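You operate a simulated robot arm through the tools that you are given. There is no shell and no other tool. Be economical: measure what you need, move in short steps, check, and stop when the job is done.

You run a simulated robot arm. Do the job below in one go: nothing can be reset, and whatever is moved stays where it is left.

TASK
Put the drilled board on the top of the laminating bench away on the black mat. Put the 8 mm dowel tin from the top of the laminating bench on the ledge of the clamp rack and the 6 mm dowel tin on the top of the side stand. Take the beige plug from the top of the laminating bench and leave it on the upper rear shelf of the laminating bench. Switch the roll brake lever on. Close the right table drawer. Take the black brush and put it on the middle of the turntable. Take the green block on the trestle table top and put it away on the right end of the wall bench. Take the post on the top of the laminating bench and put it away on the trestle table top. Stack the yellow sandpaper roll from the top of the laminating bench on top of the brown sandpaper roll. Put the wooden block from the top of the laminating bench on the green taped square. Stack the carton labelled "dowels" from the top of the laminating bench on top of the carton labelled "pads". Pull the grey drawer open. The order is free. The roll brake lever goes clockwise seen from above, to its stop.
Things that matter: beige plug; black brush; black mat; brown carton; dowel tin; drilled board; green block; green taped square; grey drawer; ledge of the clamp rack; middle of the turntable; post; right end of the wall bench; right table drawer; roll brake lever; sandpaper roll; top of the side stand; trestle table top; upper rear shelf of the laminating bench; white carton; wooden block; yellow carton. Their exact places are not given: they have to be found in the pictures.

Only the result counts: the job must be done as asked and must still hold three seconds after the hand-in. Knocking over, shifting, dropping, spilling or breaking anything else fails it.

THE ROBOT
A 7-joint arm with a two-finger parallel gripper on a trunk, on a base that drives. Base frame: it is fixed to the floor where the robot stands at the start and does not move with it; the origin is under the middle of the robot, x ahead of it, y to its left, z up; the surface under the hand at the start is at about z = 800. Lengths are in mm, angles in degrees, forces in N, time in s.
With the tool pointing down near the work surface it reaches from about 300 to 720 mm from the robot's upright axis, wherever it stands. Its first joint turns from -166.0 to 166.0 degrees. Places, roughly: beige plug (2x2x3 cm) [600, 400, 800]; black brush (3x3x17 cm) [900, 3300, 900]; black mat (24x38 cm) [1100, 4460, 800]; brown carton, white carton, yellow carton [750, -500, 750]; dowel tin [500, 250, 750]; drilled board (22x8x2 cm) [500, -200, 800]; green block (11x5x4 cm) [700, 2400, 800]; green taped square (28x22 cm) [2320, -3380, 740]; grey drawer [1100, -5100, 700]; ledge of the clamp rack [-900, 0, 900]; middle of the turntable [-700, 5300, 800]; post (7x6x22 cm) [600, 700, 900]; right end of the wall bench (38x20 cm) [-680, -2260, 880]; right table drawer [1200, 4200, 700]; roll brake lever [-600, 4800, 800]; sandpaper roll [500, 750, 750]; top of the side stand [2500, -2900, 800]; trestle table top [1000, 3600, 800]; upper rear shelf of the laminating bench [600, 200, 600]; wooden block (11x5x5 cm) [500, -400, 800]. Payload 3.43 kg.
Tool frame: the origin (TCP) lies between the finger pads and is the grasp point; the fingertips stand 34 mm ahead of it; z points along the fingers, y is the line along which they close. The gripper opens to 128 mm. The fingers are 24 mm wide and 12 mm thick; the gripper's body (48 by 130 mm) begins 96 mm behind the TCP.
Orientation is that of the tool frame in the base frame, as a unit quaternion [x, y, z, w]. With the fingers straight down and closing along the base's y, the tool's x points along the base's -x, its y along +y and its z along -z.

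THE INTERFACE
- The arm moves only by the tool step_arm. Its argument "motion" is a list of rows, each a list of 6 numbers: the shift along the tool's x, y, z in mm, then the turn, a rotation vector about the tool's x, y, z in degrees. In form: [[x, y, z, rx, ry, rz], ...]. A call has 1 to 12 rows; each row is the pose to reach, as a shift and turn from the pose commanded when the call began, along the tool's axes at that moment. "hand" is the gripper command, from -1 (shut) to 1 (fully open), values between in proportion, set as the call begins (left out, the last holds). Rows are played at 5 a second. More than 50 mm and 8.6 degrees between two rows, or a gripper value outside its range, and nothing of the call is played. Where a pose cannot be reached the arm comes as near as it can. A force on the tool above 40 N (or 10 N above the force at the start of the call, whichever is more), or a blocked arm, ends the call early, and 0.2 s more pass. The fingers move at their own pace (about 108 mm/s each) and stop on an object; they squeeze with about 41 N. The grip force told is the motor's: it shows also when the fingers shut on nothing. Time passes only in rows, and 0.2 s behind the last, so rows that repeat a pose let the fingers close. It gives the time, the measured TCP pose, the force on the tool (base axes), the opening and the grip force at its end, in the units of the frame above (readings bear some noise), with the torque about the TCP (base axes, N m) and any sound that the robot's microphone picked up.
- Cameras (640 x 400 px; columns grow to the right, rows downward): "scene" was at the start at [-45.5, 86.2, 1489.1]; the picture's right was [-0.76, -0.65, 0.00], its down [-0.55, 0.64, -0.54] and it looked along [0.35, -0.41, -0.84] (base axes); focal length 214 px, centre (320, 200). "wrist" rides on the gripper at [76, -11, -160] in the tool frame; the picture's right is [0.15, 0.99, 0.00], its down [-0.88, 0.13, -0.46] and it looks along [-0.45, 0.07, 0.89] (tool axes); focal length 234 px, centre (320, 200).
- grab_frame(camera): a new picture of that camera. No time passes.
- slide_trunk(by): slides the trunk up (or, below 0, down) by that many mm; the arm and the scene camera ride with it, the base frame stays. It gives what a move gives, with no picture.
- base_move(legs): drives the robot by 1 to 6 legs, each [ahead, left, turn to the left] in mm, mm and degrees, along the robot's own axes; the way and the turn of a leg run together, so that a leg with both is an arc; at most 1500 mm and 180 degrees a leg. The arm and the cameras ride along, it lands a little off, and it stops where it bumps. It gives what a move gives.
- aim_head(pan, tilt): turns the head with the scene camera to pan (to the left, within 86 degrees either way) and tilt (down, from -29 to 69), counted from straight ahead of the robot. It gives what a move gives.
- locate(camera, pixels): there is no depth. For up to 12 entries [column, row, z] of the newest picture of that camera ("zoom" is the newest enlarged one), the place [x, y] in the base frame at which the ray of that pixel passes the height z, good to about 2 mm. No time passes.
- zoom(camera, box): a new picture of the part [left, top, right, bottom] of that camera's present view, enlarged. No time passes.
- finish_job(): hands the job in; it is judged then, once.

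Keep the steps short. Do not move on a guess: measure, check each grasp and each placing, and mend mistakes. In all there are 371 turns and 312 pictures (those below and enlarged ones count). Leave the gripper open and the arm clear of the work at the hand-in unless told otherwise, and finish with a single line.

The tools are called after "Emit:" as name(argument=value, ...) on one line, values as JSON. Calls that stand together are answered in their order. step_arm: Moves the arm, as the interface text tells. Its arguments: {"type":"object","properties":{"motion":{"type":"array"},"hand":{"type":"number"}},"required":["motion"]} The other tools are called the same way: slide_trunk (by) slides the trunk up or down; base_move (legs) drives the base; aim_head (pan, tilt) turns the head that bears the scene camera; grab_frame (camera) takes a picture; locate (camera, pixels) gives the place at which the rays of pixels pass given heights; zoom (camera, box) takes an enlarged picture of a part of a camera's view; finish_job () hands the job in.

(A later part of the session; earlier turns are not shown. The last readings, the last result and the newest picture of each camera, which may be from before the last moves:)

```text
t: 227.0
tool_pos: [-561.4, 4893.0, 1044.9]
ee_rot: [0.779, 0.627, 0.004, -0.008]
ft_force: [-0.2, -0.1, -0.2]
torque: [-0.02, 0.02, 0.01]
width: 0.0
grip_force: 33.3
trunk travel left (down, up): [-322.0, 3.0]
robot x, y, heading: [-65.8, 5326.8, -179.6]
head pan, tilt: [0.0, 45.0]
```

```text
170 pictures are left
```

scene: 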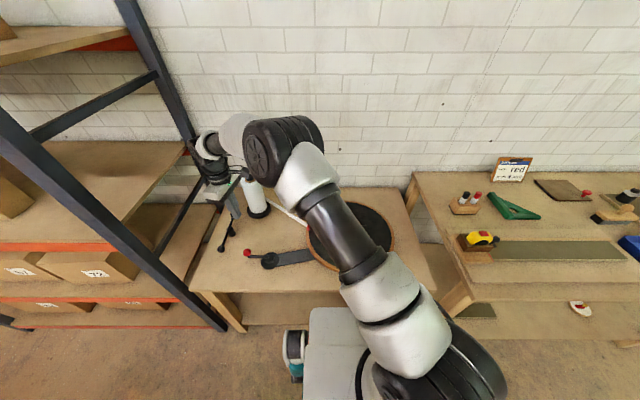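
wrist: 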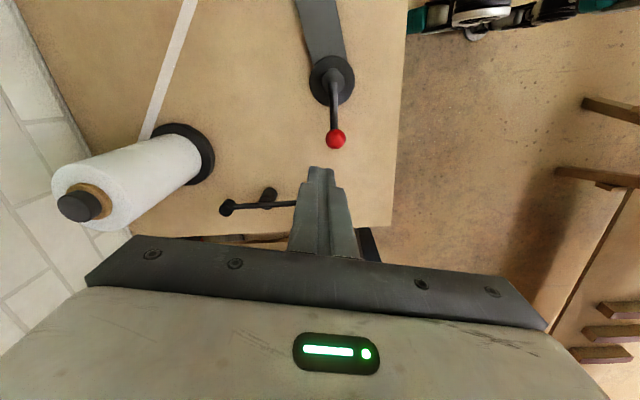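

Emit:
step_arm(motion=[[-32, 5, 0, 0, 0, 0], [-64, 10, 0, 0, 0, 0], [-94.9, 15.6, 0, 0, 0, 0], [-94.9, 15.6, 45, 0, 0, 0], [-94.9, 15.6, 90, 0, 0, 0], [-94.9, 15.6, 135, 0, 0, 0], [-94.9, 15.6, 180, 0, 0, 0], [-94.9, 15.6, 210, 0, 0, 0], [-94.9, 15.6, 226, 0, 0, 0], [-94.9, 15.6, 226, 0, 0, 0]])

Emit:
grab_frame(camera="wrist")

Emit:
zoom(camera="scene", box=[190, 190, 290, 270])

```text
t: 229.2
tool_pos: [-550.2, 4820.7, 828.6]
ee_rot: [0.779, 0.626, 0.004, -0.008]
ft_force: [0.2, 0.4, 0.7]
torque: [-0.06, -0.01, 0.0]
width: 0.0
grip_force: 33.1
out of reach, approached as far as the arm can: row 3, 4, 5, 6, 7, 8, 9, 10
trunk travel left (down, up): [-322.0, 3.0]
robot x, y, heading: [-68.4, 5326.9, -179.9]
head pan, tilt: [0.0, 45.0]
```

```text
169 pictures are left
```

wrist: 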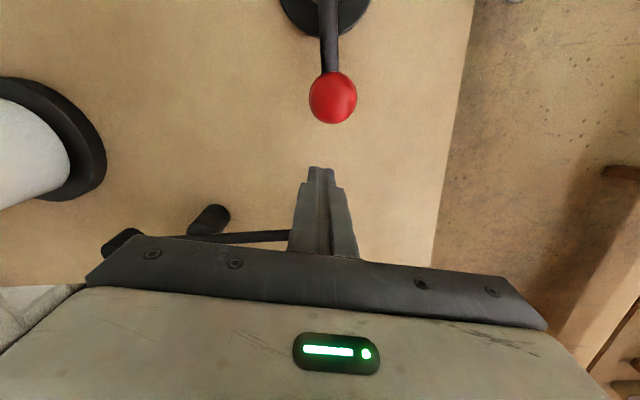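

```text
5.00 times, centred on (240, 230) of scene
```

zoom: 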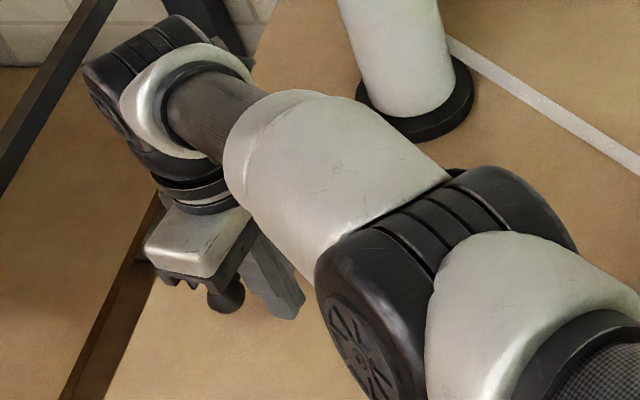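

Reach ends. I raise, draw the hand back by 200 mm in y, and drive the base 200 mm to the left.

Emit:
step_arm(motion=[[0, 0, -45, 0, 0, 0], [0, 0, -90, 0, 0, 0], [0, 0, -135, 0, 0, 0], [0, 0, -180, 0, 0, 0], [40, -9, -200, 0, 0, 0], [80, -18, -200, 0, 0, 0], [120, -26, -200, 0, 0, 0], [160, -35, -200, 0, 0, 0], [195, -42.7, -200, 0, 0, 0]])

Emit:
base_move(legs=[[0, 200, 0]])

Emit:
grab_frame(camera="wrist")

```text
t: 231.2
tool_pos: [-549.3, 5017.5, 1034.9]
ee_rot: [0.779, 0.627, 0.003, -0.008]
ft_force: [-0.3, 0.1, -0.1]
torque: [-0.03, 0.01, -0.01]
width: 0.0
grip_force: 33.6
trunk travel left (down, up): [-322.0, 3.0]
robot x, y, heading: [-63.9, 5326.3, -179.9]
head pan, tilt: [0.0, 45.0]
```

```text
t: 233.7
tool_pos: [-549.2, 4819.6, 1033.9]
ee_rot: [0.78, 0.626, 0.004, -0.009]
ft_force: [-1.3, 0.3, -0.6]
torque: [-0.01, 0.01, -0.03]
width: 0.0
grip_force: 32.8
trunk travel left (down, up): [-322.0, 3.0]
robot x, y, heading: [-70.0, 5132.8, -179.8]
head pan, tilt: [0.0, 45.0]
```

```text
167 pictures are left
```

wrist: 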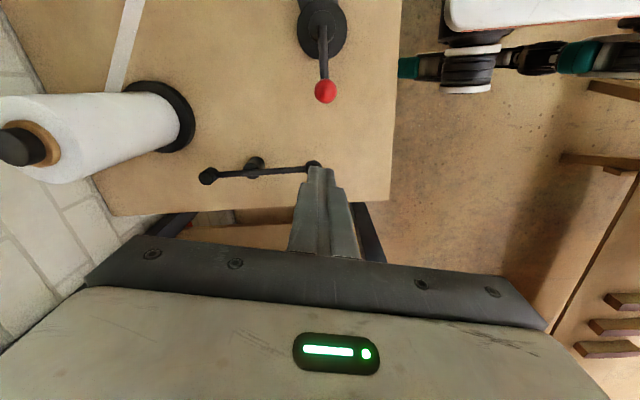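

Emit:
step_arm(motion=[[-15, -7, 20, 0, 0, 0], [-29.5, -13, 40, 0, 0, 0], [-29.5, -13, 85, 0, 0, 0], [-29.5, -13, 130, 0, 0, 0], [-29.5, -13, 170, 0, 0, 0], [-29.5, -13, 200, 0, 0, 0], [-29.5, -13, 210, 0, 0, 0], [-29.5, -13, 210, 0, 0, 0]])

Emit:
grab_frame(camera="wrist")

Emit:
grab_frame(camera="scene")

```text
t: 235.5
tool_pos: [-568.8, 4798.0, 825.3]
ee_rot: [0.78, 0.626, 0.003, -0.009]
ft_force: [-0.2, -0.3, -0.4]
torque: [0.02, 0.02, 0.02]
width: 0.2
grip_force: 32.8
trunk travel left (down, up): [-322.0, 3.0]
robot x, y, heading: [-65.1, 5134.9, -180.1]
head pan, tilt: [0.0, 45.0]
```

```text
166 pictures are left
```

wrist: 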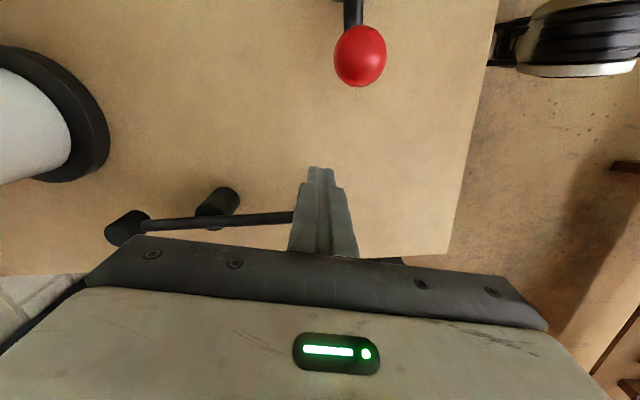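

```text
165 pictures are left
```

scene: 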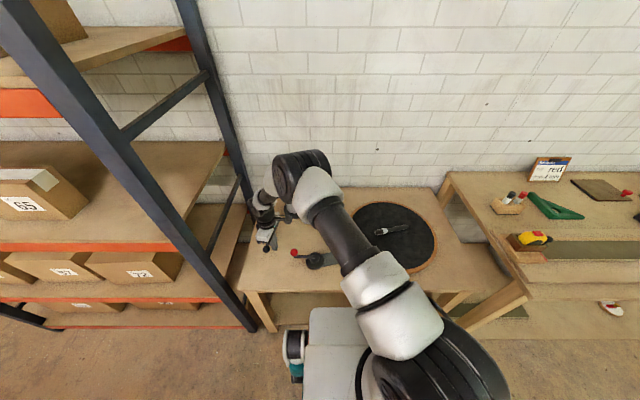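

I push the ball slowly towards −y.

Emit:
step_arm(motion=[[-8, 2.3, 0, 0, 0, 0], [-12.5, 3.6, 0, 0, 0, 0], [-17, 5, 0, 0, 0, 0], [-21, 6.3, 0, 0, 0, 0], [-25.5, 7.5, 0, 0, 0, 0], [-30, 9, 0, 0, 0, 0], [-34.5, 10.2, 0, 0, 0, 0], [-39, 11.5, 0, 0, 0, 0], [-44, 11.8, 0, 0, 0, 0], [-49, 12, 0, 0, 0, 0]])

Emit:
grab_frame(camera="wrist")

```text
t: 237.7
tool_pos: [-567.4, 4748.1, 822.9]
ee_rot: [0.78, 0.626, 0.004, -0.008]
ft_force: [0.7, -0.2, -0.1]
torque: [0.0, 0.02, 0.02]
width: 0.0
grip_force: 33.0
trunk travel left (down, up): [-322.0, 3.0]
robot x, y, heading: [-70.4, 5136.8, -179.9]
head pan, tilt: [0.0, 45.0]
```

```text
164 pictures are left
```

wrist: 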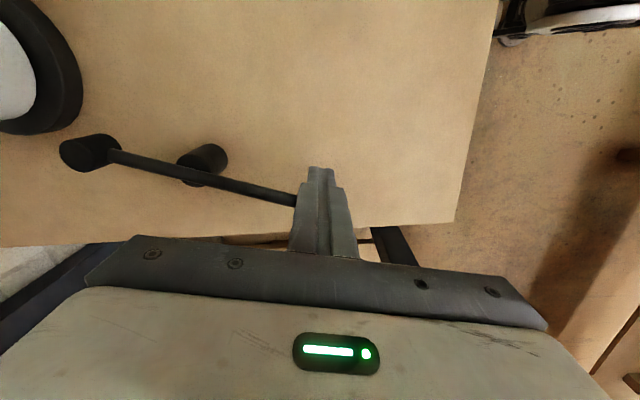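

Emit:
step_arm(motion=[[-6, 0.2, 0, 0, 0, 0], [-12, 0.4, 0, 0, 0, 0], [-18.3, 0.5, 0, 0, 0, 0], [-23.7, -0.8, 0, 0, 0, 0], [-29, -2, 0, 0, 0, 0], [-34.5, -3.2, 0, 0, 0, 0], [-40, -4.5, 0, 0, 0, 0], [-45.4, -5.8, 0, 0, 0, 0]])

Emit:
grab_frame(camera="wrist")

```text
t: 239.5
tool_pos: [-579.2, 4716.4, 818.5]
ee_rot: [0.78, 0.626, 0.015, -0.013]
ft_force: [2.7, 8.1, 1.5]
torque: [0.15, -0.23, -0.04]
width: 0.0
grip_force: 32.3
trunk travel left (down, up): [-322.0, 3.0]
robot x, y, heading: [-68.3, 5134.9, -180.0]
head pan, tilt: [0.0, 45.0]
stopped in row 8: the force on the tool passed its limit at 44 N (the readings are from after the stop); the commanded pose is now the measured one
```

```text
163 pictures are left
```

wrist: 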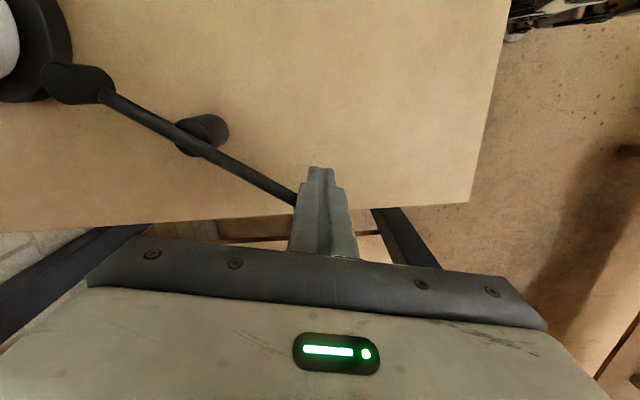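

Stop felt: the lever's pad has reached the roll's base. I back off, rise and check.

Emit:
step_arm(motion=[[10, 3, 0, 0, 0, 0], [14, 4, -45, 0, 0, 0], [14, 4, -90, 0, 0, 0], [14, 4, -135, 0, 0, 0], [14, 4, -180, 0, 0, 0], [55, 4, -205, 0, 0, 0], [100, 4, -220, 0, 0, 0]])

Emit:
grab_frame(camera="wrist")

Emit:
zoom(camera="scene", box=[220, 170, 360, 270])

```text
t: 241.1
tool_pos: [-555.0, 4807.1, 1043.4]
ee_rot: [0.78, 0.626, 0.013, -0.012]
ft_force: [-0.1, -1.2, -1.0]
torque: [-0.04, 0.01, -0.02]
width: 0.0
grip_force: 32.7
trunk travel left (down, up): [-322.0, 3.0]
robot x, y, heading: [-66.1, 5137.7, -179.6]
head pan, tilt: [0.0, 45.0]
```

```text
162 pictures are left
```

wrist: 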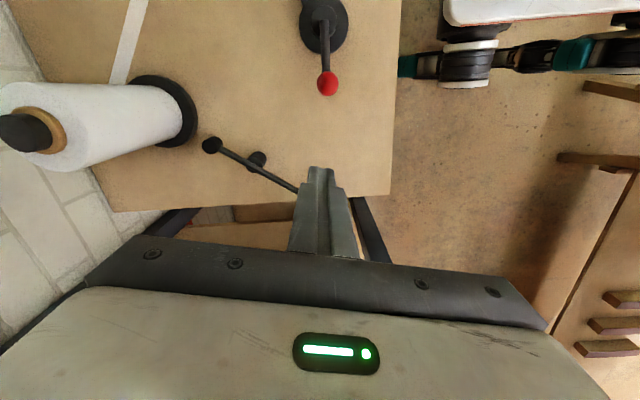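

```text
4.00 times, centred on (290, 220) of scene
```

zoom: 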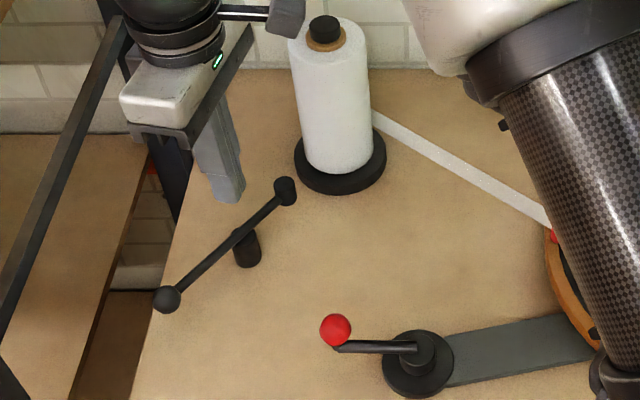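

Emit:
locate(camera="zoom", pixels=[[167, 299, 798], [285, 185, 800], [245, 262, 742], [340, 165, 750], [295, 160, 750], [340, 195, 742]])

Emit:
grab_frame(camera="scene")

```text
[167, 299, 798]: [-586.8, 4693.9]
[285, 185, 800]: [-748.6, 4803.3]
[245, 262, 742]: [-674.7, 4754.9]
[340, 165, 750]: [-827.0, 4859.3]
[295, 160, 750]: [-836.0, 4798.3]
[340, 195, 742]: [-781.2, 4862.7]
```

```text
160 pictures are left
```

scene: 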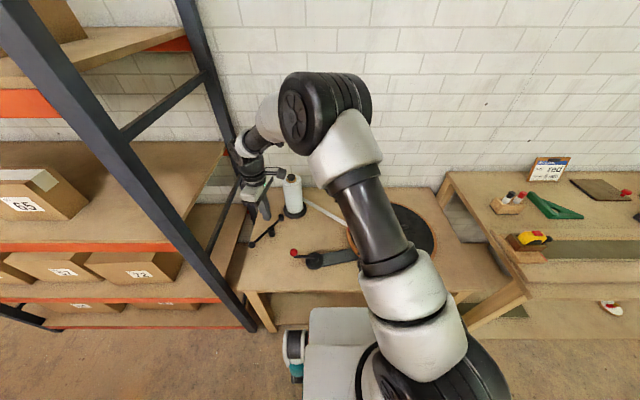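

Ball now at 39°. To be sure that this is the lever's own stop (not my hand on the shelf), I push again at mid-rod, farther from the shelf.

Emit:
step_arm(motion=[[-29, -16, 20, 0, 0, 0], [-58.6, -33, 40, 0, 0, 0], [-58.6, -33, 85, 0, 0, 0], [-58.6, -33, 130, 0, 0, 0], [-58.6, -33, 175, 0, 0, 0], [-58.6, -33, 205, 0, 0, 0], [-58.6, -33, 218, 0, 0, 0]])

Emit:
step_arm(motion=[[-5, -2.5, 0, 0, 0, 0], [-10, -5, 0, 0, 0, 0], [-15, -7.5, 0, 0, 0, 0], [-19, -9.5, 0, 0, 0, 0], [-23, -11.5, 0, 0, 0, 0], [-27, -13.5, 0, 0, 0, 0], [-31, -15.5, 0, 0, 0, 0], [-35, -17.5, 0, 0, 0, 0]])

Emit:
grab_frame(camera="wrist")

Emit:
zoom(camera="scene", box=[220, 130, 360, 270])

```text
t: 242.7
tool_pos: [-598.8, 4760.0, 824.2]
ee_rot: [0.78, 0.626, 0.013, -0.013]
ft_force: [0.2, 0.5, 0.0]
torque: [0.0, -0.02, -0.01]
width: 0.1
grip_force: 32.9
trunk travel left (down, up): [-322.0, 3.0]
robot x, y, heading: [-72.0, 5132.7, -180.0]
head pan, tilt: [0.0, 45.0]
```

```text
t: 244.5
tool_pos: [-619.0, 4736.4, 821.6]
ee_rot: [0.78, 0.625, 0.018, -0.013]
ft_force: [24.2, 24.7, 11.3]
torque: [0.66, -0.59, -0.1]
width: 0.2
grip_force: 33.0
trunk travel left (down, up): [-322.0, 3.0]
robot x, y, heading: [-65.8, 5135.6, -180.1]
head pan, tilt: [0.0, 45.0]
```

```text
159 pictures are left
```

wrist: 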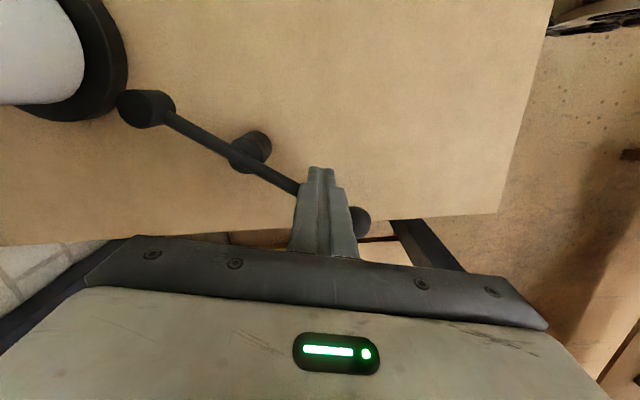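

```text
2.86 times, centred on (290, 200) of scene
```

zoom: 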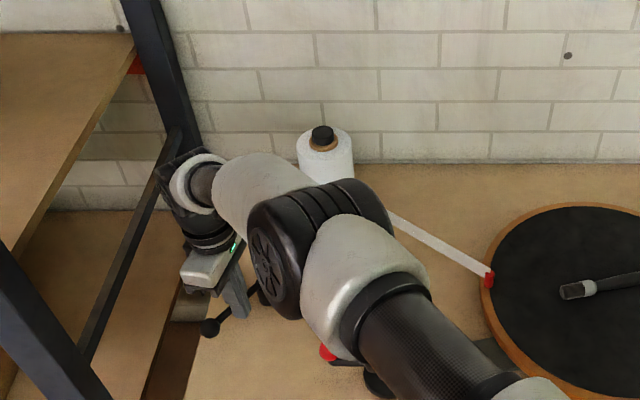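

The lever resists with 35 N along its own normal: that's its stop. I withdraw, rise, and re-centre the arm.

Emit:
step_arm(motion=[[12, 6, 0, 0, 0, 0], [14, 7, -45, 0, 0, 0], [14, 7, -90, 0, 0, 0], [14, 7, -135, 0, 0, 0], [14, 7, -180, 0, 0, 0], [14, 7, -220, 0, 0, 0]])

Emit:
step_arm(hand=0, motion=[[35, 0, 0, 0, 0, 7], [70, 0, 0, 0, 0, 14], [105, 0, 0, 0, 0, 21], [140, 0, 0, 0, 0, 28], [175, 0, 0, 0, 0, 35], [210, -5, 0, 0, 0, 42], [245, -10, 0, 0, 0, 49], [280, -15, 0, 0, 0, 56], [315, -20, 0, 0, 0, 64], [350, -25, 0, 0, 0, 72], [380, -25, 0, 0, 0, 79]])

Emit:
grab_frame(camera="wrist")

```text
t: 245.9
tool_pos: [-611.5, 4735.5, 1044.1]
ee_rot: [0.78, 0.626, 0.013, -0.012]
ft_force: [0.4, 0.4, 0.5]
torque: [0.01, 0.01, -0.02]
width: 0.0
grip_force: 33.5
trunk travel left (down, up): [-322.0, 3.0]
robot x, y, heading: [-65.8, 5134.5, -180.2]
head pan, tilt: [0.0, 45.0]
```

```text
t: 248.3
tool_pos: [-553.6, 5111.2, 1052.8]
ee_rot: [1.0, -0.014, 0.003, -0.018]
ft_force: [0.4, 0.3, -0.9]
torque: [-0.02, 0.02, -0.03]
width: 64.1
grip_force: 0.1
trunk travel left (down, up): [-322.0, 3.0]
robot x, y, heading: [-64.9, 5136.2, -179.7]
head pan, tilt: [0.0, 45.0]
```

```text
157 pictures are left
```

wrist: 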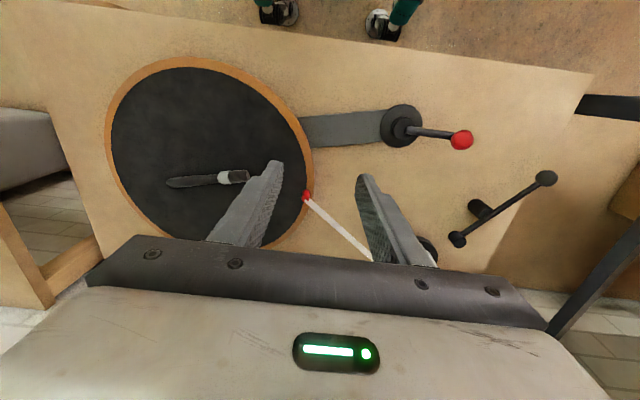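

Emit:
base_move(legs=[[-210, -60, 0], [0, 0, 179.7]])

Emit:
base_move(legs=[[0, -1400, 0], [0, -1400, 0]])

Emit:
aim_head(pan=5, tilt=45)

Emit:
grab_frame(camera="scene")

Emit:
grab_frame(camera="wrist")

```text
t: 257.5
tool_pos: [626.1, 5229.3, 1053.6]
ee_rot: [0.0, 1.0, -0.017, -0.003]
ft_force: [0.6, -0.6, -0.2]
torque: [-0.03, -0.02, 0.0]
width: 64.1
grip_force: 0.0
trunk travel left (down, up): [-322.0, 3.0]
robot x, y, heading: [140.7, 5193.2, 1.4]
head pan, tilt: [0.0, 45.0]
```

```text
t: 284.5
tool_pos: [628.2, 2400.9, 1054.2]
ee_rot: [0.013, 1.0, -0.016, -0.003]
ft_force: [0.3, 0.4, 0.7]
torque: [0.0, 0.01, 0.03]
width: 64.1
grip_force: 0.2
trunk travel left (down, up): [-322.0, 3.0]
robot x, y, heading: [141.0, 2375.5, 0.0]
head pan, tilt: [0.0, 45.0]
```

```text
t: 285.2
tool_pos: [628.5, 2402.1, 1053.7]
ee_rot: [0.013, 1.0, -0.018, -0.003]
ft_force: [-0.5, 0.3, 0.5]
torque: [-0.01, -0.03, 0.07]
width: 63.9
grip_force: 0.0
trunk travel left (down, up): [-322.0, 3.0]
robot x, y, heading: [142.9, 2380.5, 0.1]
head pan, tilt: [5.0, 45.0]
```

```text
156 pictures are left
```

scene: 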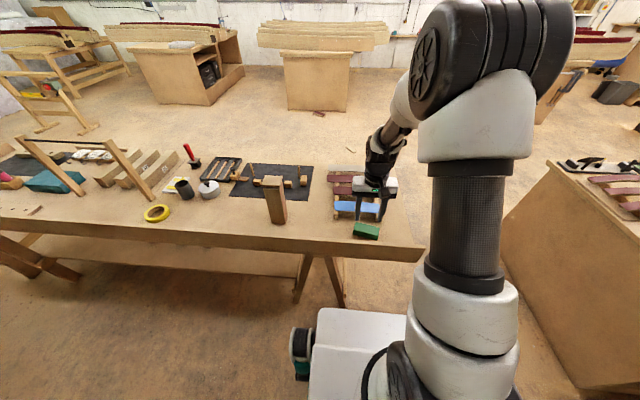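

```text
155 pictures are left
```

wrist: 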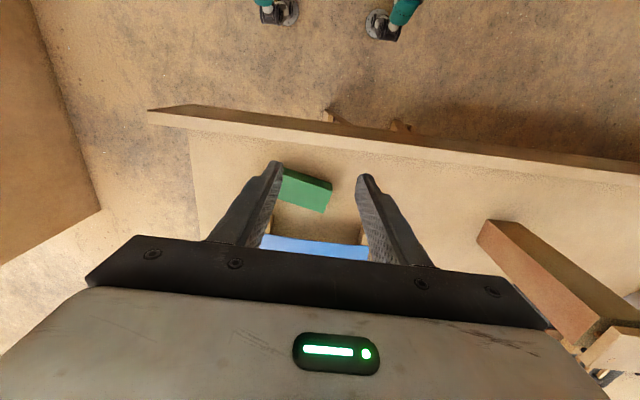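

Emit:
zoom(camera="scene", box=[320, 190, 420, 260])

Emit:
zoom(camera="wrist", box=[240, 140, 400, 240])

```text
5.71 times, centred on (370, 225) of scene
```

zoom: 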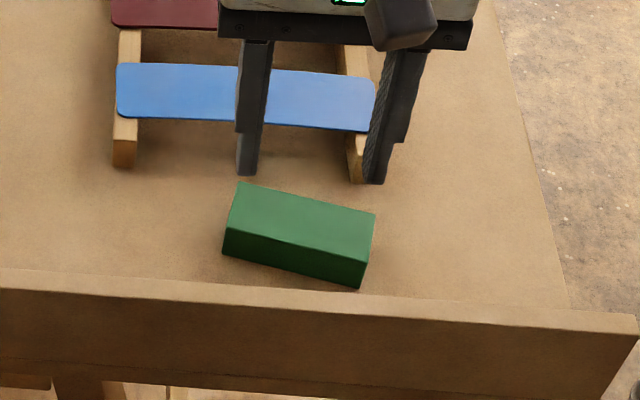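

```text
4.00 times, centred on (320, 190) of wrist
```

zoom: 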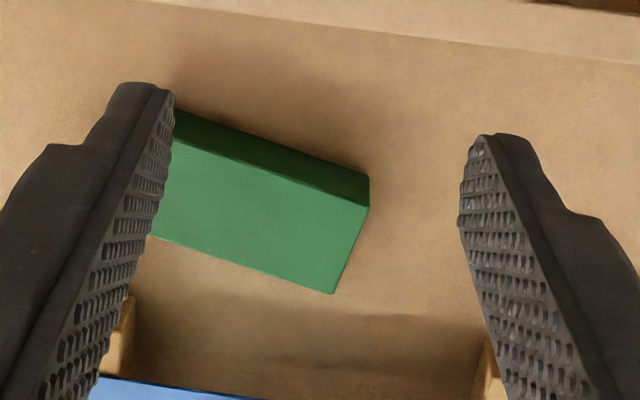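

Emit:
locate(camera="zoom", pixels=[[369, 207, 835], [332, 294, 835], [170, 138, 835], [152, 237, 835]])

Emit:
locate(camera="scene", pixels=[[352.8, 234.8, 795], [376.7, 240.2, 795], [356, 221.8, 835], [379.6, 227.6, 835], [377.9, 236, 835], [353.2, 230.6, 835]])

```text
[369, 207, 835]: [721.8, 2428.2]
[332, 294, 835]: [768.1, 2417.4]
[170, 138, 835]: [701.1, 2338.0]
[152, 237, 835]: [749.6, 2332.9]
```

```text
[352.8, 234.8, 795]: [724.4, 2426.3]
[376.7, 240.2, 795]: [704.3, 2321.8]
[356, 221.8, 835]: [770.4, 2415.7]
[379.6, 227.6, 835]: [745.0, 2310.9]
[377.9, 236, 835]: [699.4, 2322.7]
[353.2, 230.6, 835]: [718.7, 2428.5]
```

Green block: centre ≈(735,2369), top 835, long axis ≈−11° off y. I'll grip it lengthwise (110 mm) with the gripper fully open; first move above and level the tool.

Emit:
step_arm(hand=1, motion=[[-36, -10, 0, -0.7, 0, 3.3], [-72, -20, 0, -1.4, 0, 6.7], [-107.3, -30.2, 0, -2.1, 0, 10], [-107.3, -30.2, 0, -2.1, 0, 10]])

Emit:
grab_frame(camera="wrist")

```text
t: 286.2
tool_pos: [737.2, 2367.9, 1054.2]
ee_rot: [0.1, 0.995, 0.001, 0.0]
ft_force: [0.4, 0.2, -0.4]
torque: [0.03, 0.02, -0.04]
width: 128.2
grip_force: 0.1
trunk travel left (down, up): [-322.0, 3.0]
robot x, y, heading: [139.4, 2378.6, 0.3]
head pan, tilt: [5.0, 45.0]
```

```text
152 pictures are left
```

wrist: 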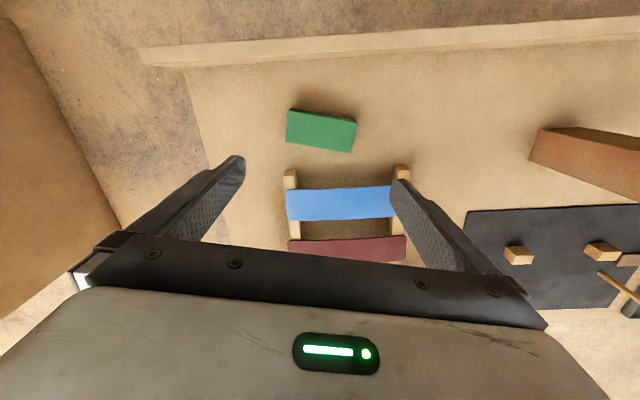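

Emit:
step_arm(motion=[[0, 0, 45, 0, 0, 0], [0, 0, 90, 0, 0, 0], [0, 0, 135, 0, 0, 0], [0, 0, 175, 0, 0, 0], [0, 0, 200, 0, 0, 0], [0, 0, 200, 0, 0, 0]])

Emit:
grab_frame(camera="wrist")

```text
t: 287.6
tool_pos: [733.2, 2367.9, 853.5]
ee_rot: [0.1, 0.995, 0.001, -0.002]
ft_force: [0.3, -0.4, 1.0]
torque: [0.0, 0.0, -0.01]
width: 128.1
grip_force: 0.0
trunk travel left (down, up): [-322.0, 3.0]
robot x, y, heading: [145.3, 2376.0, -0.4]
head pan, tilt: [5.0, 45.0]
```

```text
151 pictures are left
```

wrist: 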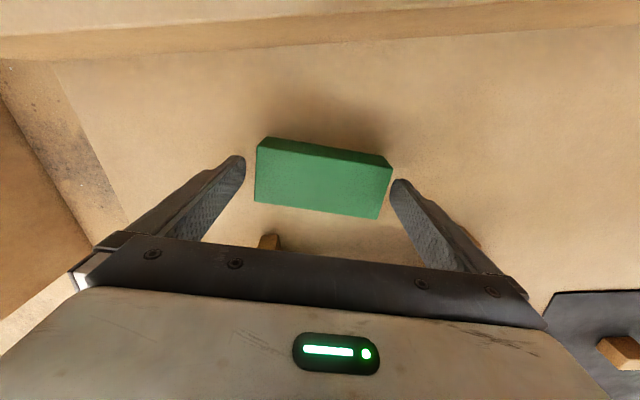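

Emit:
step_arm(motion=[[0, 3, 0, 0, 0, 0], [0, 3, 10, 0, 0, 0], [0, 3, 20, 0, 0, 0], [0, 3, 20, 0, 0, 0]])

Emit:
step_arm(hand=-1, motion=[[0, 0, 0, 0, 0, 0], [0, 0, 0, 0, 0, 0], [0, 0, 0, 0, 0, 0], [0, 0, -3, 0, 0, 0], [0, 0, -6, 0, 0, 0], [0, 0, -12, 0, 0, 0], [0, 0, -20, 0, 0, 0], [0, 0, -30, 0, 0, 0]])

Emit:
grab_frame(camera="wrist")

```text
t: 288.6
tool_pos: [734.9, 2371.5, 834.7]
ee_rot: [0.1, 0.995, 0.001, 0.0]
ft_force: [-2.5, 0.6, 8.0]
torque: [-0.53, 0.18, -0.2]
width: 127.7
grip_force: 0.0
trunk travel left (down, up): [-322.0, 3.0]
robot x, y, heading: [144.3, 2375.2, 0.2]
head pan, tilt: [5.0, 45.0]
```

```text
t: 290.4
tool_pos: [734.6, 2372.4, 864.4]
ee_rot: [0.099, 0.995, 0.001, -0.001]
ft_force: [-0.6, -0.6, -1.0]
torque: [-0.02, -0.01, 0.0]
width: 109.5
grip_force: 41.5
trunk travel left (down, up): [-322.0, 3.0]
robot x, y, heading: [139.2, 2376.0, -0.1]
head pan, tilt: [5.0, 45.0]
```

```text
150 pictures are left
```

wrist: 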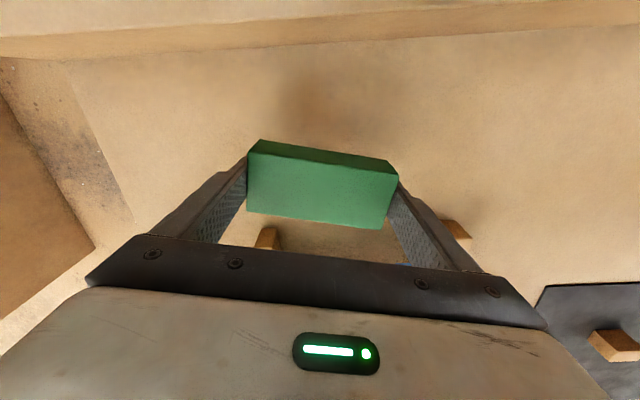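

Held. I lift and draw in, then look for the way to the wall bench.

Emit:
step_arm(motion=[[0, 0, -15, 0, 0, 0], [0, 0, -35, 0, 0, 0], [0, 0, -60, 0, 0, 0], [0, 0, -90, 0, 0, 0], [10, 0, -120, 0, 0, -1], [30, 0, -150, 0, 0, -3], [55, 0, -180, 0, 0, -5], [80, 0, -205, 0, 0, -7], [110, 0, -225, 0, 0, -9], [140, 0, -240, 0, 0, -11.5], [160, 0, -240, 0, 0, -11.5]])

Emit:
aim_head(pan=-86, tilt=25)

Emit:
grab_frame(camera="scene")

```text
t: 292.8
tool_pos: [579.4, 2404.8, 1104.8]
ee_rot: [0.0, 1.0, 0.001, -0.001]
ft_force: [-0.1, 0.1, -1.5]
torque: [0.01, -0.01, 0.02]
width: 109.4
grip_force: 40.6
trunk travel left (down, up): [-322.0, 3.0]
robot x, y, heading: [142.3, 2380.8, -0.0]
head pan, tilt: [5.0, 45.0]
```

```text
t: 294.5
tool_pos: [579.5, 2404.3, 1104.9]
ee_rot: [0.0, 1.0, 0.001, 0.0]
ft_force: [-0.7, -0.5, -1.8]
torque: [0.03, 0.02, -0.01]
width: 109.3
grip_force: 40.8
trunk travel left (down, up): [-322.0, 3.0]
robot x, y, heading: [143.0, 2380.7, 0.0]
head pan, tilt: [-85.9, 25.0]
```

```text
149 pictures are left
```

scene: 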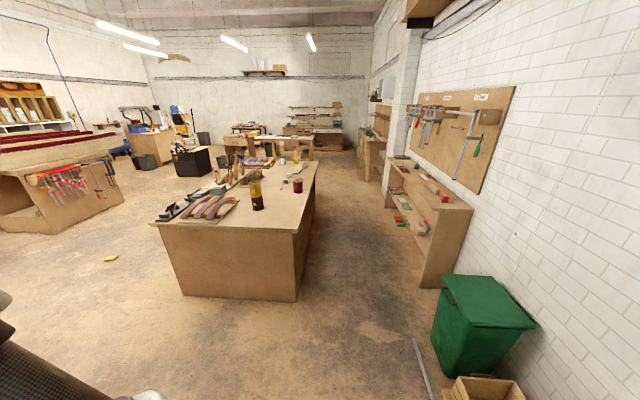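

Emit:
locate(camera="scene", pixels=[[440, 288, 0], [420, 287, 0], [473, 210, 850], [388, 162, 850], [385, 193, 0], [365, 185, 0], [297, 300, 0], [183, 293, 0], [380, 142, 880]])

Emit:
base_move(legs=[[-150, -1480, 0], [0, -1300, 0]])

Emit:
grab_frame(camera="scene")

```text
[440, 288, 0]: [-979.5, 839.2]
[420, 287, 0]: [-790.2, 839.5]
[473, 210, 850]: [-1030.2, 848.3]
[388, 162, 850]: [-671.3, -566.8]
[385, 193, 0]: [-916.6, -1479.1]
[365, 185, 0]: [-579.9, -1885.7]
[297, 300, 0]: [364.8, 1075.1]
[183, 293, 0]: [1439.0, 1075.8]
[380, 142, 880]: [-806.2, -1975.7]
```

```text
t: 303.6
tool_pos: [489.2, 1429.5, 1103.4]
ee_rot: [-0.011, 1.0, 0.0, -0.001]
ft_force: [0.0, 0.1, -2.1]
torque: [0.02, 0.01, -0.02]
width: 109.5
grip_force: 40.9
trunk travel left (down, up): [-322.0, 3.0]
robot x, y, heading: [50.5, 1394.5, 1.3]
head pan, tilt: [-85.9, 25.0]
stopped in leg 1: the robot was blocked; the commanded pose is now the measured one
```

```text
148 pictures are left
```

scene: 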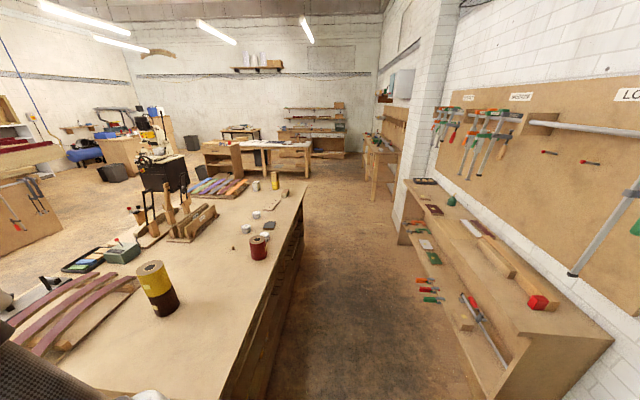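

I bumped the bench corner lightly; I step back, move to x≈−20 and go on.

Emit:
base_move(legs=[[-10, 70, -1], [-75, 0, -0.3]])

Emit:
zoom(camera="scene", box=[0, 130, 320, 400])

```text
t: 305.6
tool_pos: [403.8, 1488.3, 1104.3]
ee_rot: [0.0, 1.0, 0.0, 0.0]
ft_force: [-0.6, -0.1, -0.6]
torque: [-0.01, -0.05, 0.01]
width: 109.2
grip_force: 40.9
trunk travel left (down, up): [-322.0, 3.0]
robot x, y, heading: [-34.4, 1462.9, 0.3]
head pan, tilt: [-85.9, 25.0]
```

```text
1.48 times, centred on (160, 265) of scene
```

zoom: 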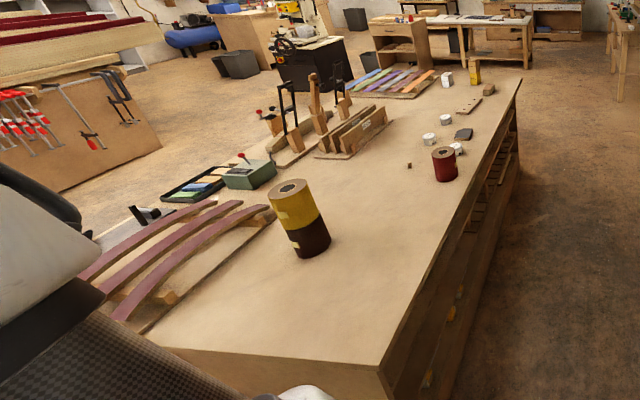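

Emit:
base_move(legs=[[-20, -1300, -0.3], [0, -1200, 0], [0, -1220, 0]])

Emit:
grab_frame(camera="scene")

```text
t: 341.4
tool_pos: [409.7, -2242.2, 1103.6]
ee_rot: [-0.006, 1.0, 0.0, -0.001]
ft_force: [0.2, 0.2, -0.9]
torque: [-0.01, 0.02, -0.02]
width: 109.2
grip_force: 40.7
trunk travel left (down, up): [-322.0, 3.0]
robot x, y, heading: [-28.9, -2274.3, 1.2]
head pan, tilt: [-85.9, 25.0]
```

```text
146 pictures are left
```

scene: 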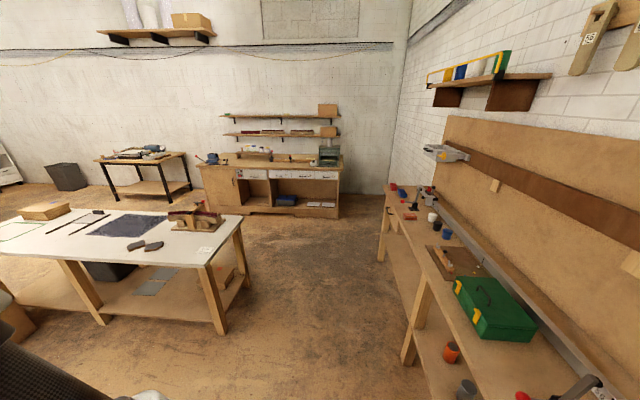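

Emit:
base_move(legs=[[0, 0, 178.8]])

Emit:
aim_head(pan=0, tilt=40)

Emit:
grab_frame(camera="scene")

Emit:
grab_frame(camera="wrist")

```text
t: 349.4
tool_pos: [-462.5, -2325.0, 1103.2]
ee_rot: [0.999, 0.033, 0.0, 0.0]
ft_force: [-0.2, -0.2, -1.4]
torque: [0.01, -0.01, -0.04]
width: 109.1
grip_force: 41.0
trunk travel left (down, up): [-322.0, 3.0]
robot x, y, heading: [-25.0, -2273.8, -176.1]
head pan, tilt: [-85.9, 25.0]
```

```text
t: 351.0
tool_pos: [-461.8, -2326.1, 1104.2]
ee_rot: [0.999, 0.033, 0.0, 0.0]
ft_force: [0.0, 0.3, -1.1]
torque: [0.0, -0.01, 0.0]
width: 109.5
grip_force: 40.9
trunk travel left (down, up): [-322.0, 3.0]
robot x, y, heading: [-26.1, -2271.2, -175.9]
head pan, tilt: [0.0, 40.0]
```

```text
145 pictures are left
```

scene: 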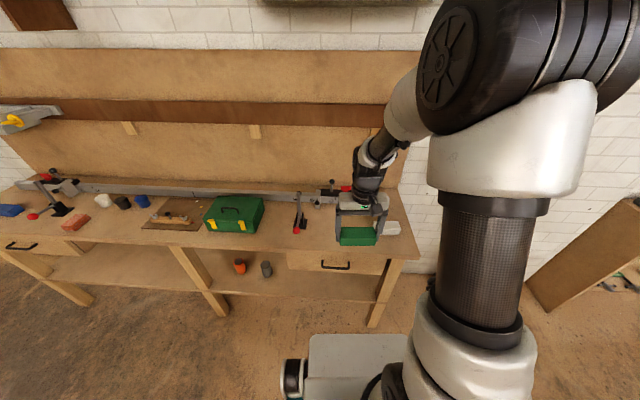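

```text
144 pictures are left
```

wrist: 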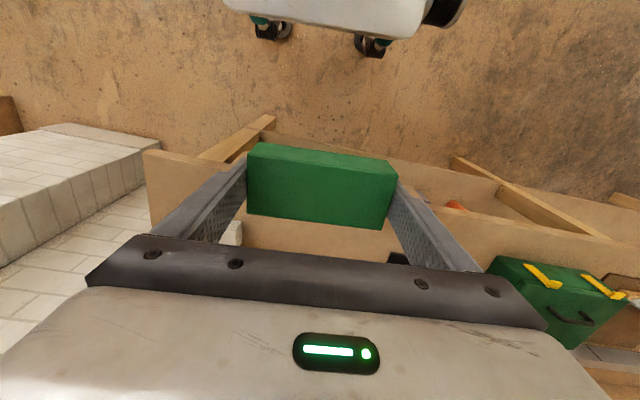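

Emit:
zoom(camera="scene", box=[250, 160, 430, 280])

Emit:
locate(camera="scene", pixels=[[420, 258, 880], [391, 234, 880], [383, 226, 880], [399, 233, 880], [295, 233, 880], [420, 258, 850], [391, 234, 850], [301, 200, 880]])

Emit:
locate(camera="wrist", pixels=[[143, 152, 880], [143, 152, 850], [243, 225, 880], [243, 225, 850], [230, 245, 880], [493, 275, 880]])

```text
3.33 times, centred on (340, 220) of scene
```

zoom: 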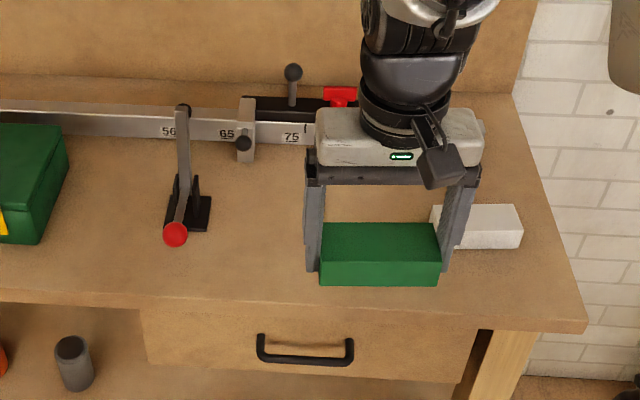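

```text
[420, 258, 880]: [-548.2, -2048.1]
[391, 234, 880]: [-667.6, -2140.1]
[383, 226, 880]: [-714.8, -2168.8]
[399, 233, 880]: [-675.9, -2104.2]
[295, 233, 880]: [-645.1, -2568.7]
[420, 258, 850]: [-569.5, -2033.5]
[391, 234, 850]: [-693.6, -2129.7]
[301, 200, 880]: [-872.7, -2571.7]
```

```text
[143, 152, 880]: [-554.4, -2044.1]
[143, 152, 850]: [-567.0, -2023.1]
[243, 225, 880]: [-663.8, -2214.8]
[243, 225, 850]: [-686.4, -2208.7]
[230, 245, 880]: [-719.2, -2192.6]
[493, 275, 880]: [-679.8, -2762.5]
```

The bench top is ≈875; a white block lies at y≈−2215…−2100. I'll set the green block at about (−665,−2325), inside the right-end area and clear of it.

Emit:
step_arm(motion=[[-25, -1.7, 0, 0, 0, 0], [-55, -3.6, 0, 0, 0, 0], [-85, -5.6, 0, 0, 0, 0], [-115, -7.6, 0, 0, 0, 0], [-145, -9.6, 10, 0, 0, 0], [-175, -11.6, 30, 0, 0, 0], [-202.6, -13.4, 60, 0, 0, 0], [-202.6, -13.4, 95, 0, 0, 0], [-202.6, -13.4, 125, 0, 0, 0], [-202.6, -13.4, 150, 0, 0, 0], [-202.6, -13.4, 170, 0, 0, 0]])

Emit:
grab_frame(camera="wrist")

Emit:
zoom(camera="scene", box=[250, 140, 430, 260])

```text
t: 353.4
tool_pos: [-665.5, -2326.1, 937.0]
ee_rot: [0.999, 0.033, -0.001, 0.0]
ft_force: [0.0, 1.2, -1.9]
torque: [0.0, -0.03, 0.01]
width: 109.3
grip_force: 41.5
trunk travel left (down, up): [-322.0, 3.0]
robot x, y, heading: [-26.8, -2270.7, -176.0]
head pan, tilt: [0.0, 40.0]
```

```text
142 pictures are left
```

wrist: 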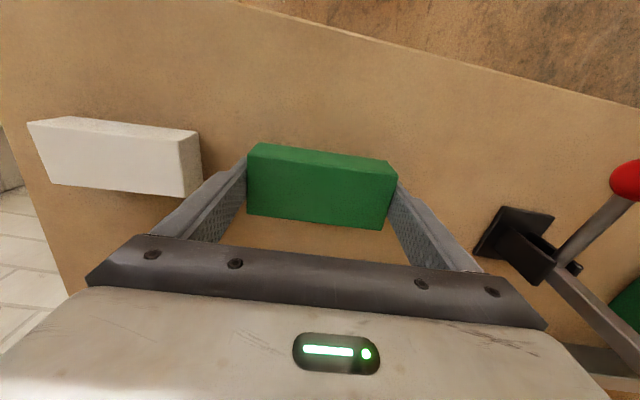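

```text
3.33 times, centred on (340, 200) of scene
```

zoom: 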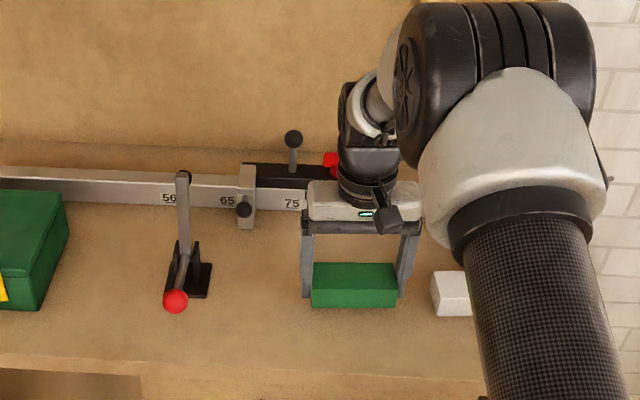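

Emit:
step_arm(motion=[[0, 0, 8, 0, 0, 0], [0, 0, 14, 0, 0, 0], [0, 0, 18, 0, 0, 0], [0, 0, 21, 0, 0, 0], [0, 0, 24, 0, 0, 0], [0, 0, 26, 0, 0, 0], [0, 0, 28, 0, 0, 0]])

```text
t: 355.0
tool_pos: [-666.8, -2327.1, 915.1]
ee_rot: [0.999, 0.033, -0.004, 0.0]
ft_force: [4.8, 0.9, 17.8]
torque: [0.1, -0.62, 0.01]
width: 109.3
grip_force: 41.4
trunk travel left (down, up): [-322.0, 3.0]
robot x, y, heading: [-25.9, -2270.2, -176.0]
head pan, tilt: [0.0, 40.0]
stopped in row 7: the force on the tool passed its limit at 43 N (the readings are from after the stop); the commanded pose is now the measured one
```

Contact. I open and rise, and check.

Emit:
step_arm(hand=1, motion=[[0, 0, -1, 0, 0, 0], [0, 0, -1, 0, 0, 0], [0, 0, -1, 0, 0, 0], [0, 0, -30, 0, 0, 0], [0, 0, -70, 0, 0, 0], [0, 0, -110, 0, 0, 0], [0, 0, -150, 0, 0, 0], [40, 3, -175, 0, 0, 0], [80, 5, -190, 0, 0, 0], [120, 8, -190, 0, 0, 0], [160, 11, -190, 0, 0, 0], [200, 13, -190, 0, 0, 0]])

Emit:
grab_frame(camera="scene")

```text
t: 357.6
tool_pos: [-463.8, -2327.0, 1100.5]
ee_rot: [0.999, 0.033, -0.003, 0.0]
ft_force: [0.6, 1.0, -0.3]
torque: [0.02, -0.01, 0.01]
width: 128.0
grip_force: 0.0
trunk travel left (down, up): [-322.0, 3.0]
robot x, y, heading: [-27.0, -2272.1, -176.1]
head pan, tilt: [0.0, 40.0]
```

```text
140 pictures are left
```

scene: 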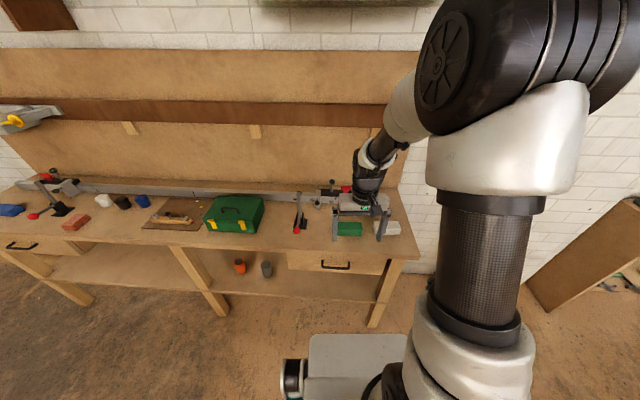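

Green block placed. Next, the grey drawer: I turn to face south (−y) and look.

Emit:
base_move(legs=[[0, 0, 86]])

Emit:
aim_head(pan=10, tilt=25)

Emit:
grab_frame(camera="scene")

```text
t: 361.8
tool_pos: [4.0, -2711.7, 1099.3]
ee_rot: [0.702, 0.712, -0.002, 0.002]
ft_force: [-0.4, -0.2, -0.9]
torque: [-0.04, 0.05, 0.01]
width: 128.0
grip_force: 0.1
trunk travel left (down, up): [-322.0, 3.0]
robot x, y, heading: [-27.0, -2268.9, -88.9]
head pan, tilt: [0.0, 40.0]
```

```text
t: 362.6
tool_pos: [4.4, -2713.2, 1100.7]
ee_rot: [0.702, 0.712, -0.002, 0.001]
ft_force: [0.8, 0.1, 0.0]
torque: [-0.01, -0.01, 0.05]
width: 127.9
grip_force: 0.1
trunk travel left (down, up): [-322.0, 3.0]
robot x, y, heading: [-26.7, -2272.4, -89.0]
head pan, tilt: [10.0, 25.0]
```

```text
139 pictures are left
```

scene: 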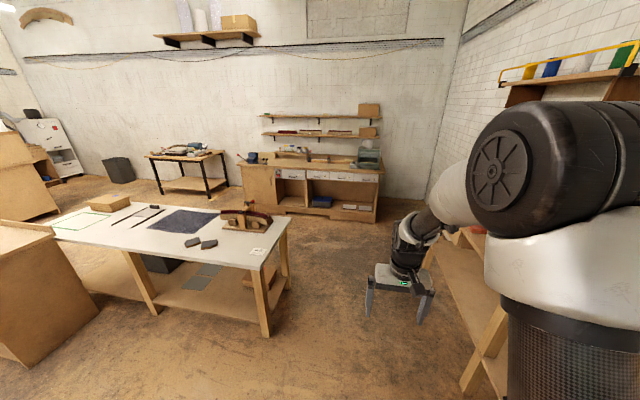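

Emit:
zoom(camera="scene", box=[225, 140, 395, 230])

Emit:
locate(camera="scene", pixels=[[266, 336, 0], [285, 297, 0], [245, 213, 0], [376, 222, 0], [290, 178, 700], [370, 183, 700], [22, 362, 0], [98, 316, 0], [55, 237, 750], [288, 218, 740], [250, 258, 740], [212, 199, 0]])

```text
3.76 times, centred on (310, 185) of scene
```

zoom: 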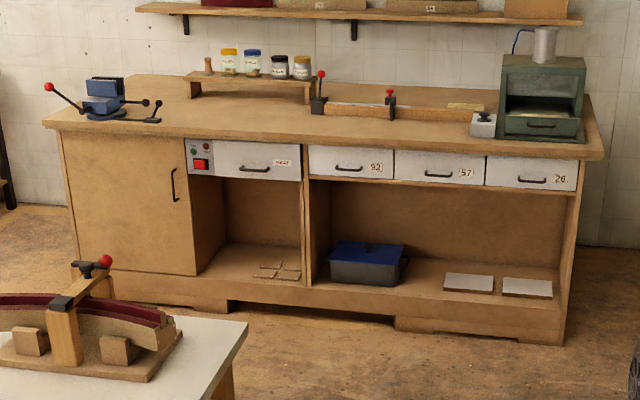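

```text
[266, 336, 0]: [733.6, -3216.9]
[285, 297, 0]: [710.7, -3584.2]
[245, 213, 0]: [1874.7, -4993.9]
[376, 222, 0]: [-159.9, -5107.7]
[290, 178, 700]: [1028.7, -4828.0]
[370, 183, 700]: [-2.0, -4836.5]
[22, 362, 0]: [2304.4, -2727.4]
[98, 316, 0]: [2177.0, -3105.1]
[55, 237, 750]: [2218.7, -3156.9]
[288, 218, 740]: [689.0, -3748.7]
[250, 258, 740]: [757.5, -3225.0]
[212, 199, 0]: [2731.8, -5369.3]
```

Emit:
base_move(legs=[[1000, 150, -1], [1000, 100, 0], [0, 700, 0]])

Emit:
aim_head(pan=0, tilt=40)

Emit:
grab_frame(camera="scene")

```text
t: 379.4
tool_pos: [969.2, -4713.9, 1100.2]
ee_rot: [0.701, 0.713, -0.002, 0.002]
ft_force: [-0.1, 0.1, 0.4]
torque: [-0.02, 0.0, 0.02]
width: 128.0
grip_force: 0.0
trunk travel left (down, up): [-322.0, 3.0]
robot x, y, heading: [942.6, -4272.4, -89.2]
head pan, tilt: [10.0, 25.0]
```

```text
t: 380.2
tool_pos: [970.3, -4714.3, 1099.7]
ee_rot: [0.702, 0.712, -0.001, 0.002]
ft_force: [0.2, 0.9, 0.0]
torque: [0.0, 0.0, 0.01]
width: 128.0
grip_force: 0.1
trunk travel left (down, up): [-322.0, 3.0]
robot x, y, heading: [938.4, -4273.4, -88.9]
head pan, tilt: [0.0, 40.0]
```

```text
137 pictures are left
```

scene: 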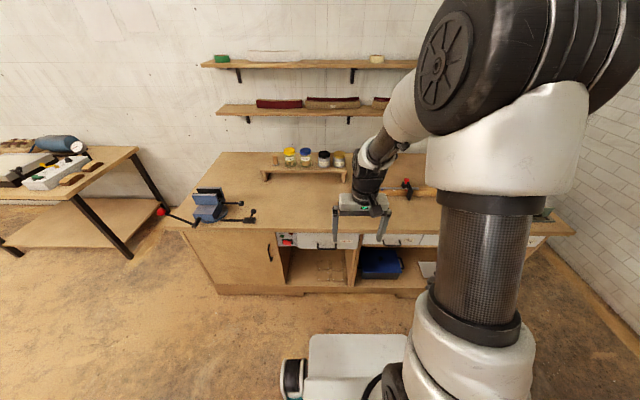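

Emit:
zoom(camera="scene", box=[260, 200, 460, 300])

Emit:
grab_frame(camera="wrist")

```text
3.20 times, centred on (360, 250) of scene
```

zoom: 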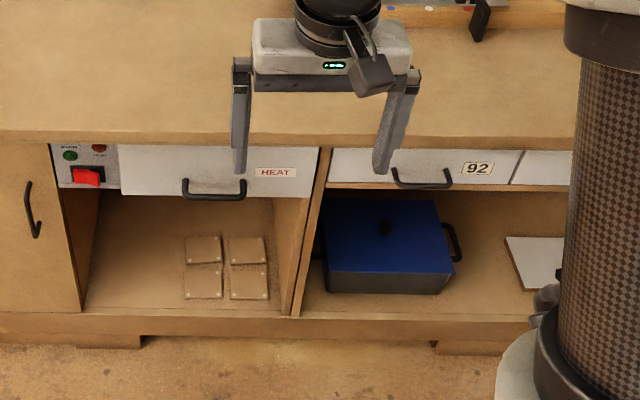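

```text
135 pictures are left
```

wrist: 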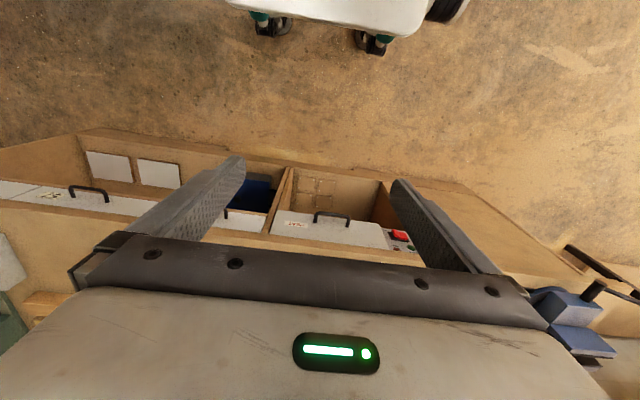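

Emit:
locate(camera="scene", pixels=[[326.9, 248, 700], [326.9, 248, 740], [326.9, 248, 660], [391.9, 245, 700], [318.4, 196, 880], [282, 260, 700], [280, 235, 700]])

Emit:
locate(camera="wrist", pixels=[[332, 214, 700], [332, 214, 740], [332, 214, 660], [88, 190, 700], [400, 235, 700]])

```text
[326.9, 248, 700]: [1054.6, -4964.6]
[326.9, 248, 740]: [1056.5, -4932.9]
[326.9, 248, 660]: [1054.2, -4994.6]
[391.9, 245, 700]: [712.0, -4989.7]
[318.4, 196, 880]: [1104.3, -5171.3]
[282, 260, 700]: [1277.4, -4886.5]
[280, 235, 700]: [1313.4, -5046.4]
```

```text
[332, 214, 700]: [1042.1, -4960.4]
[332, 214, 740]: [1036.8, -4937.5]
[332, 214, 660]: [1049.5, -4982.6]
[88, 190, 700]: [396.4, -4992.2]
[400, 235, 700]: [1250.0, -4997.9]
```

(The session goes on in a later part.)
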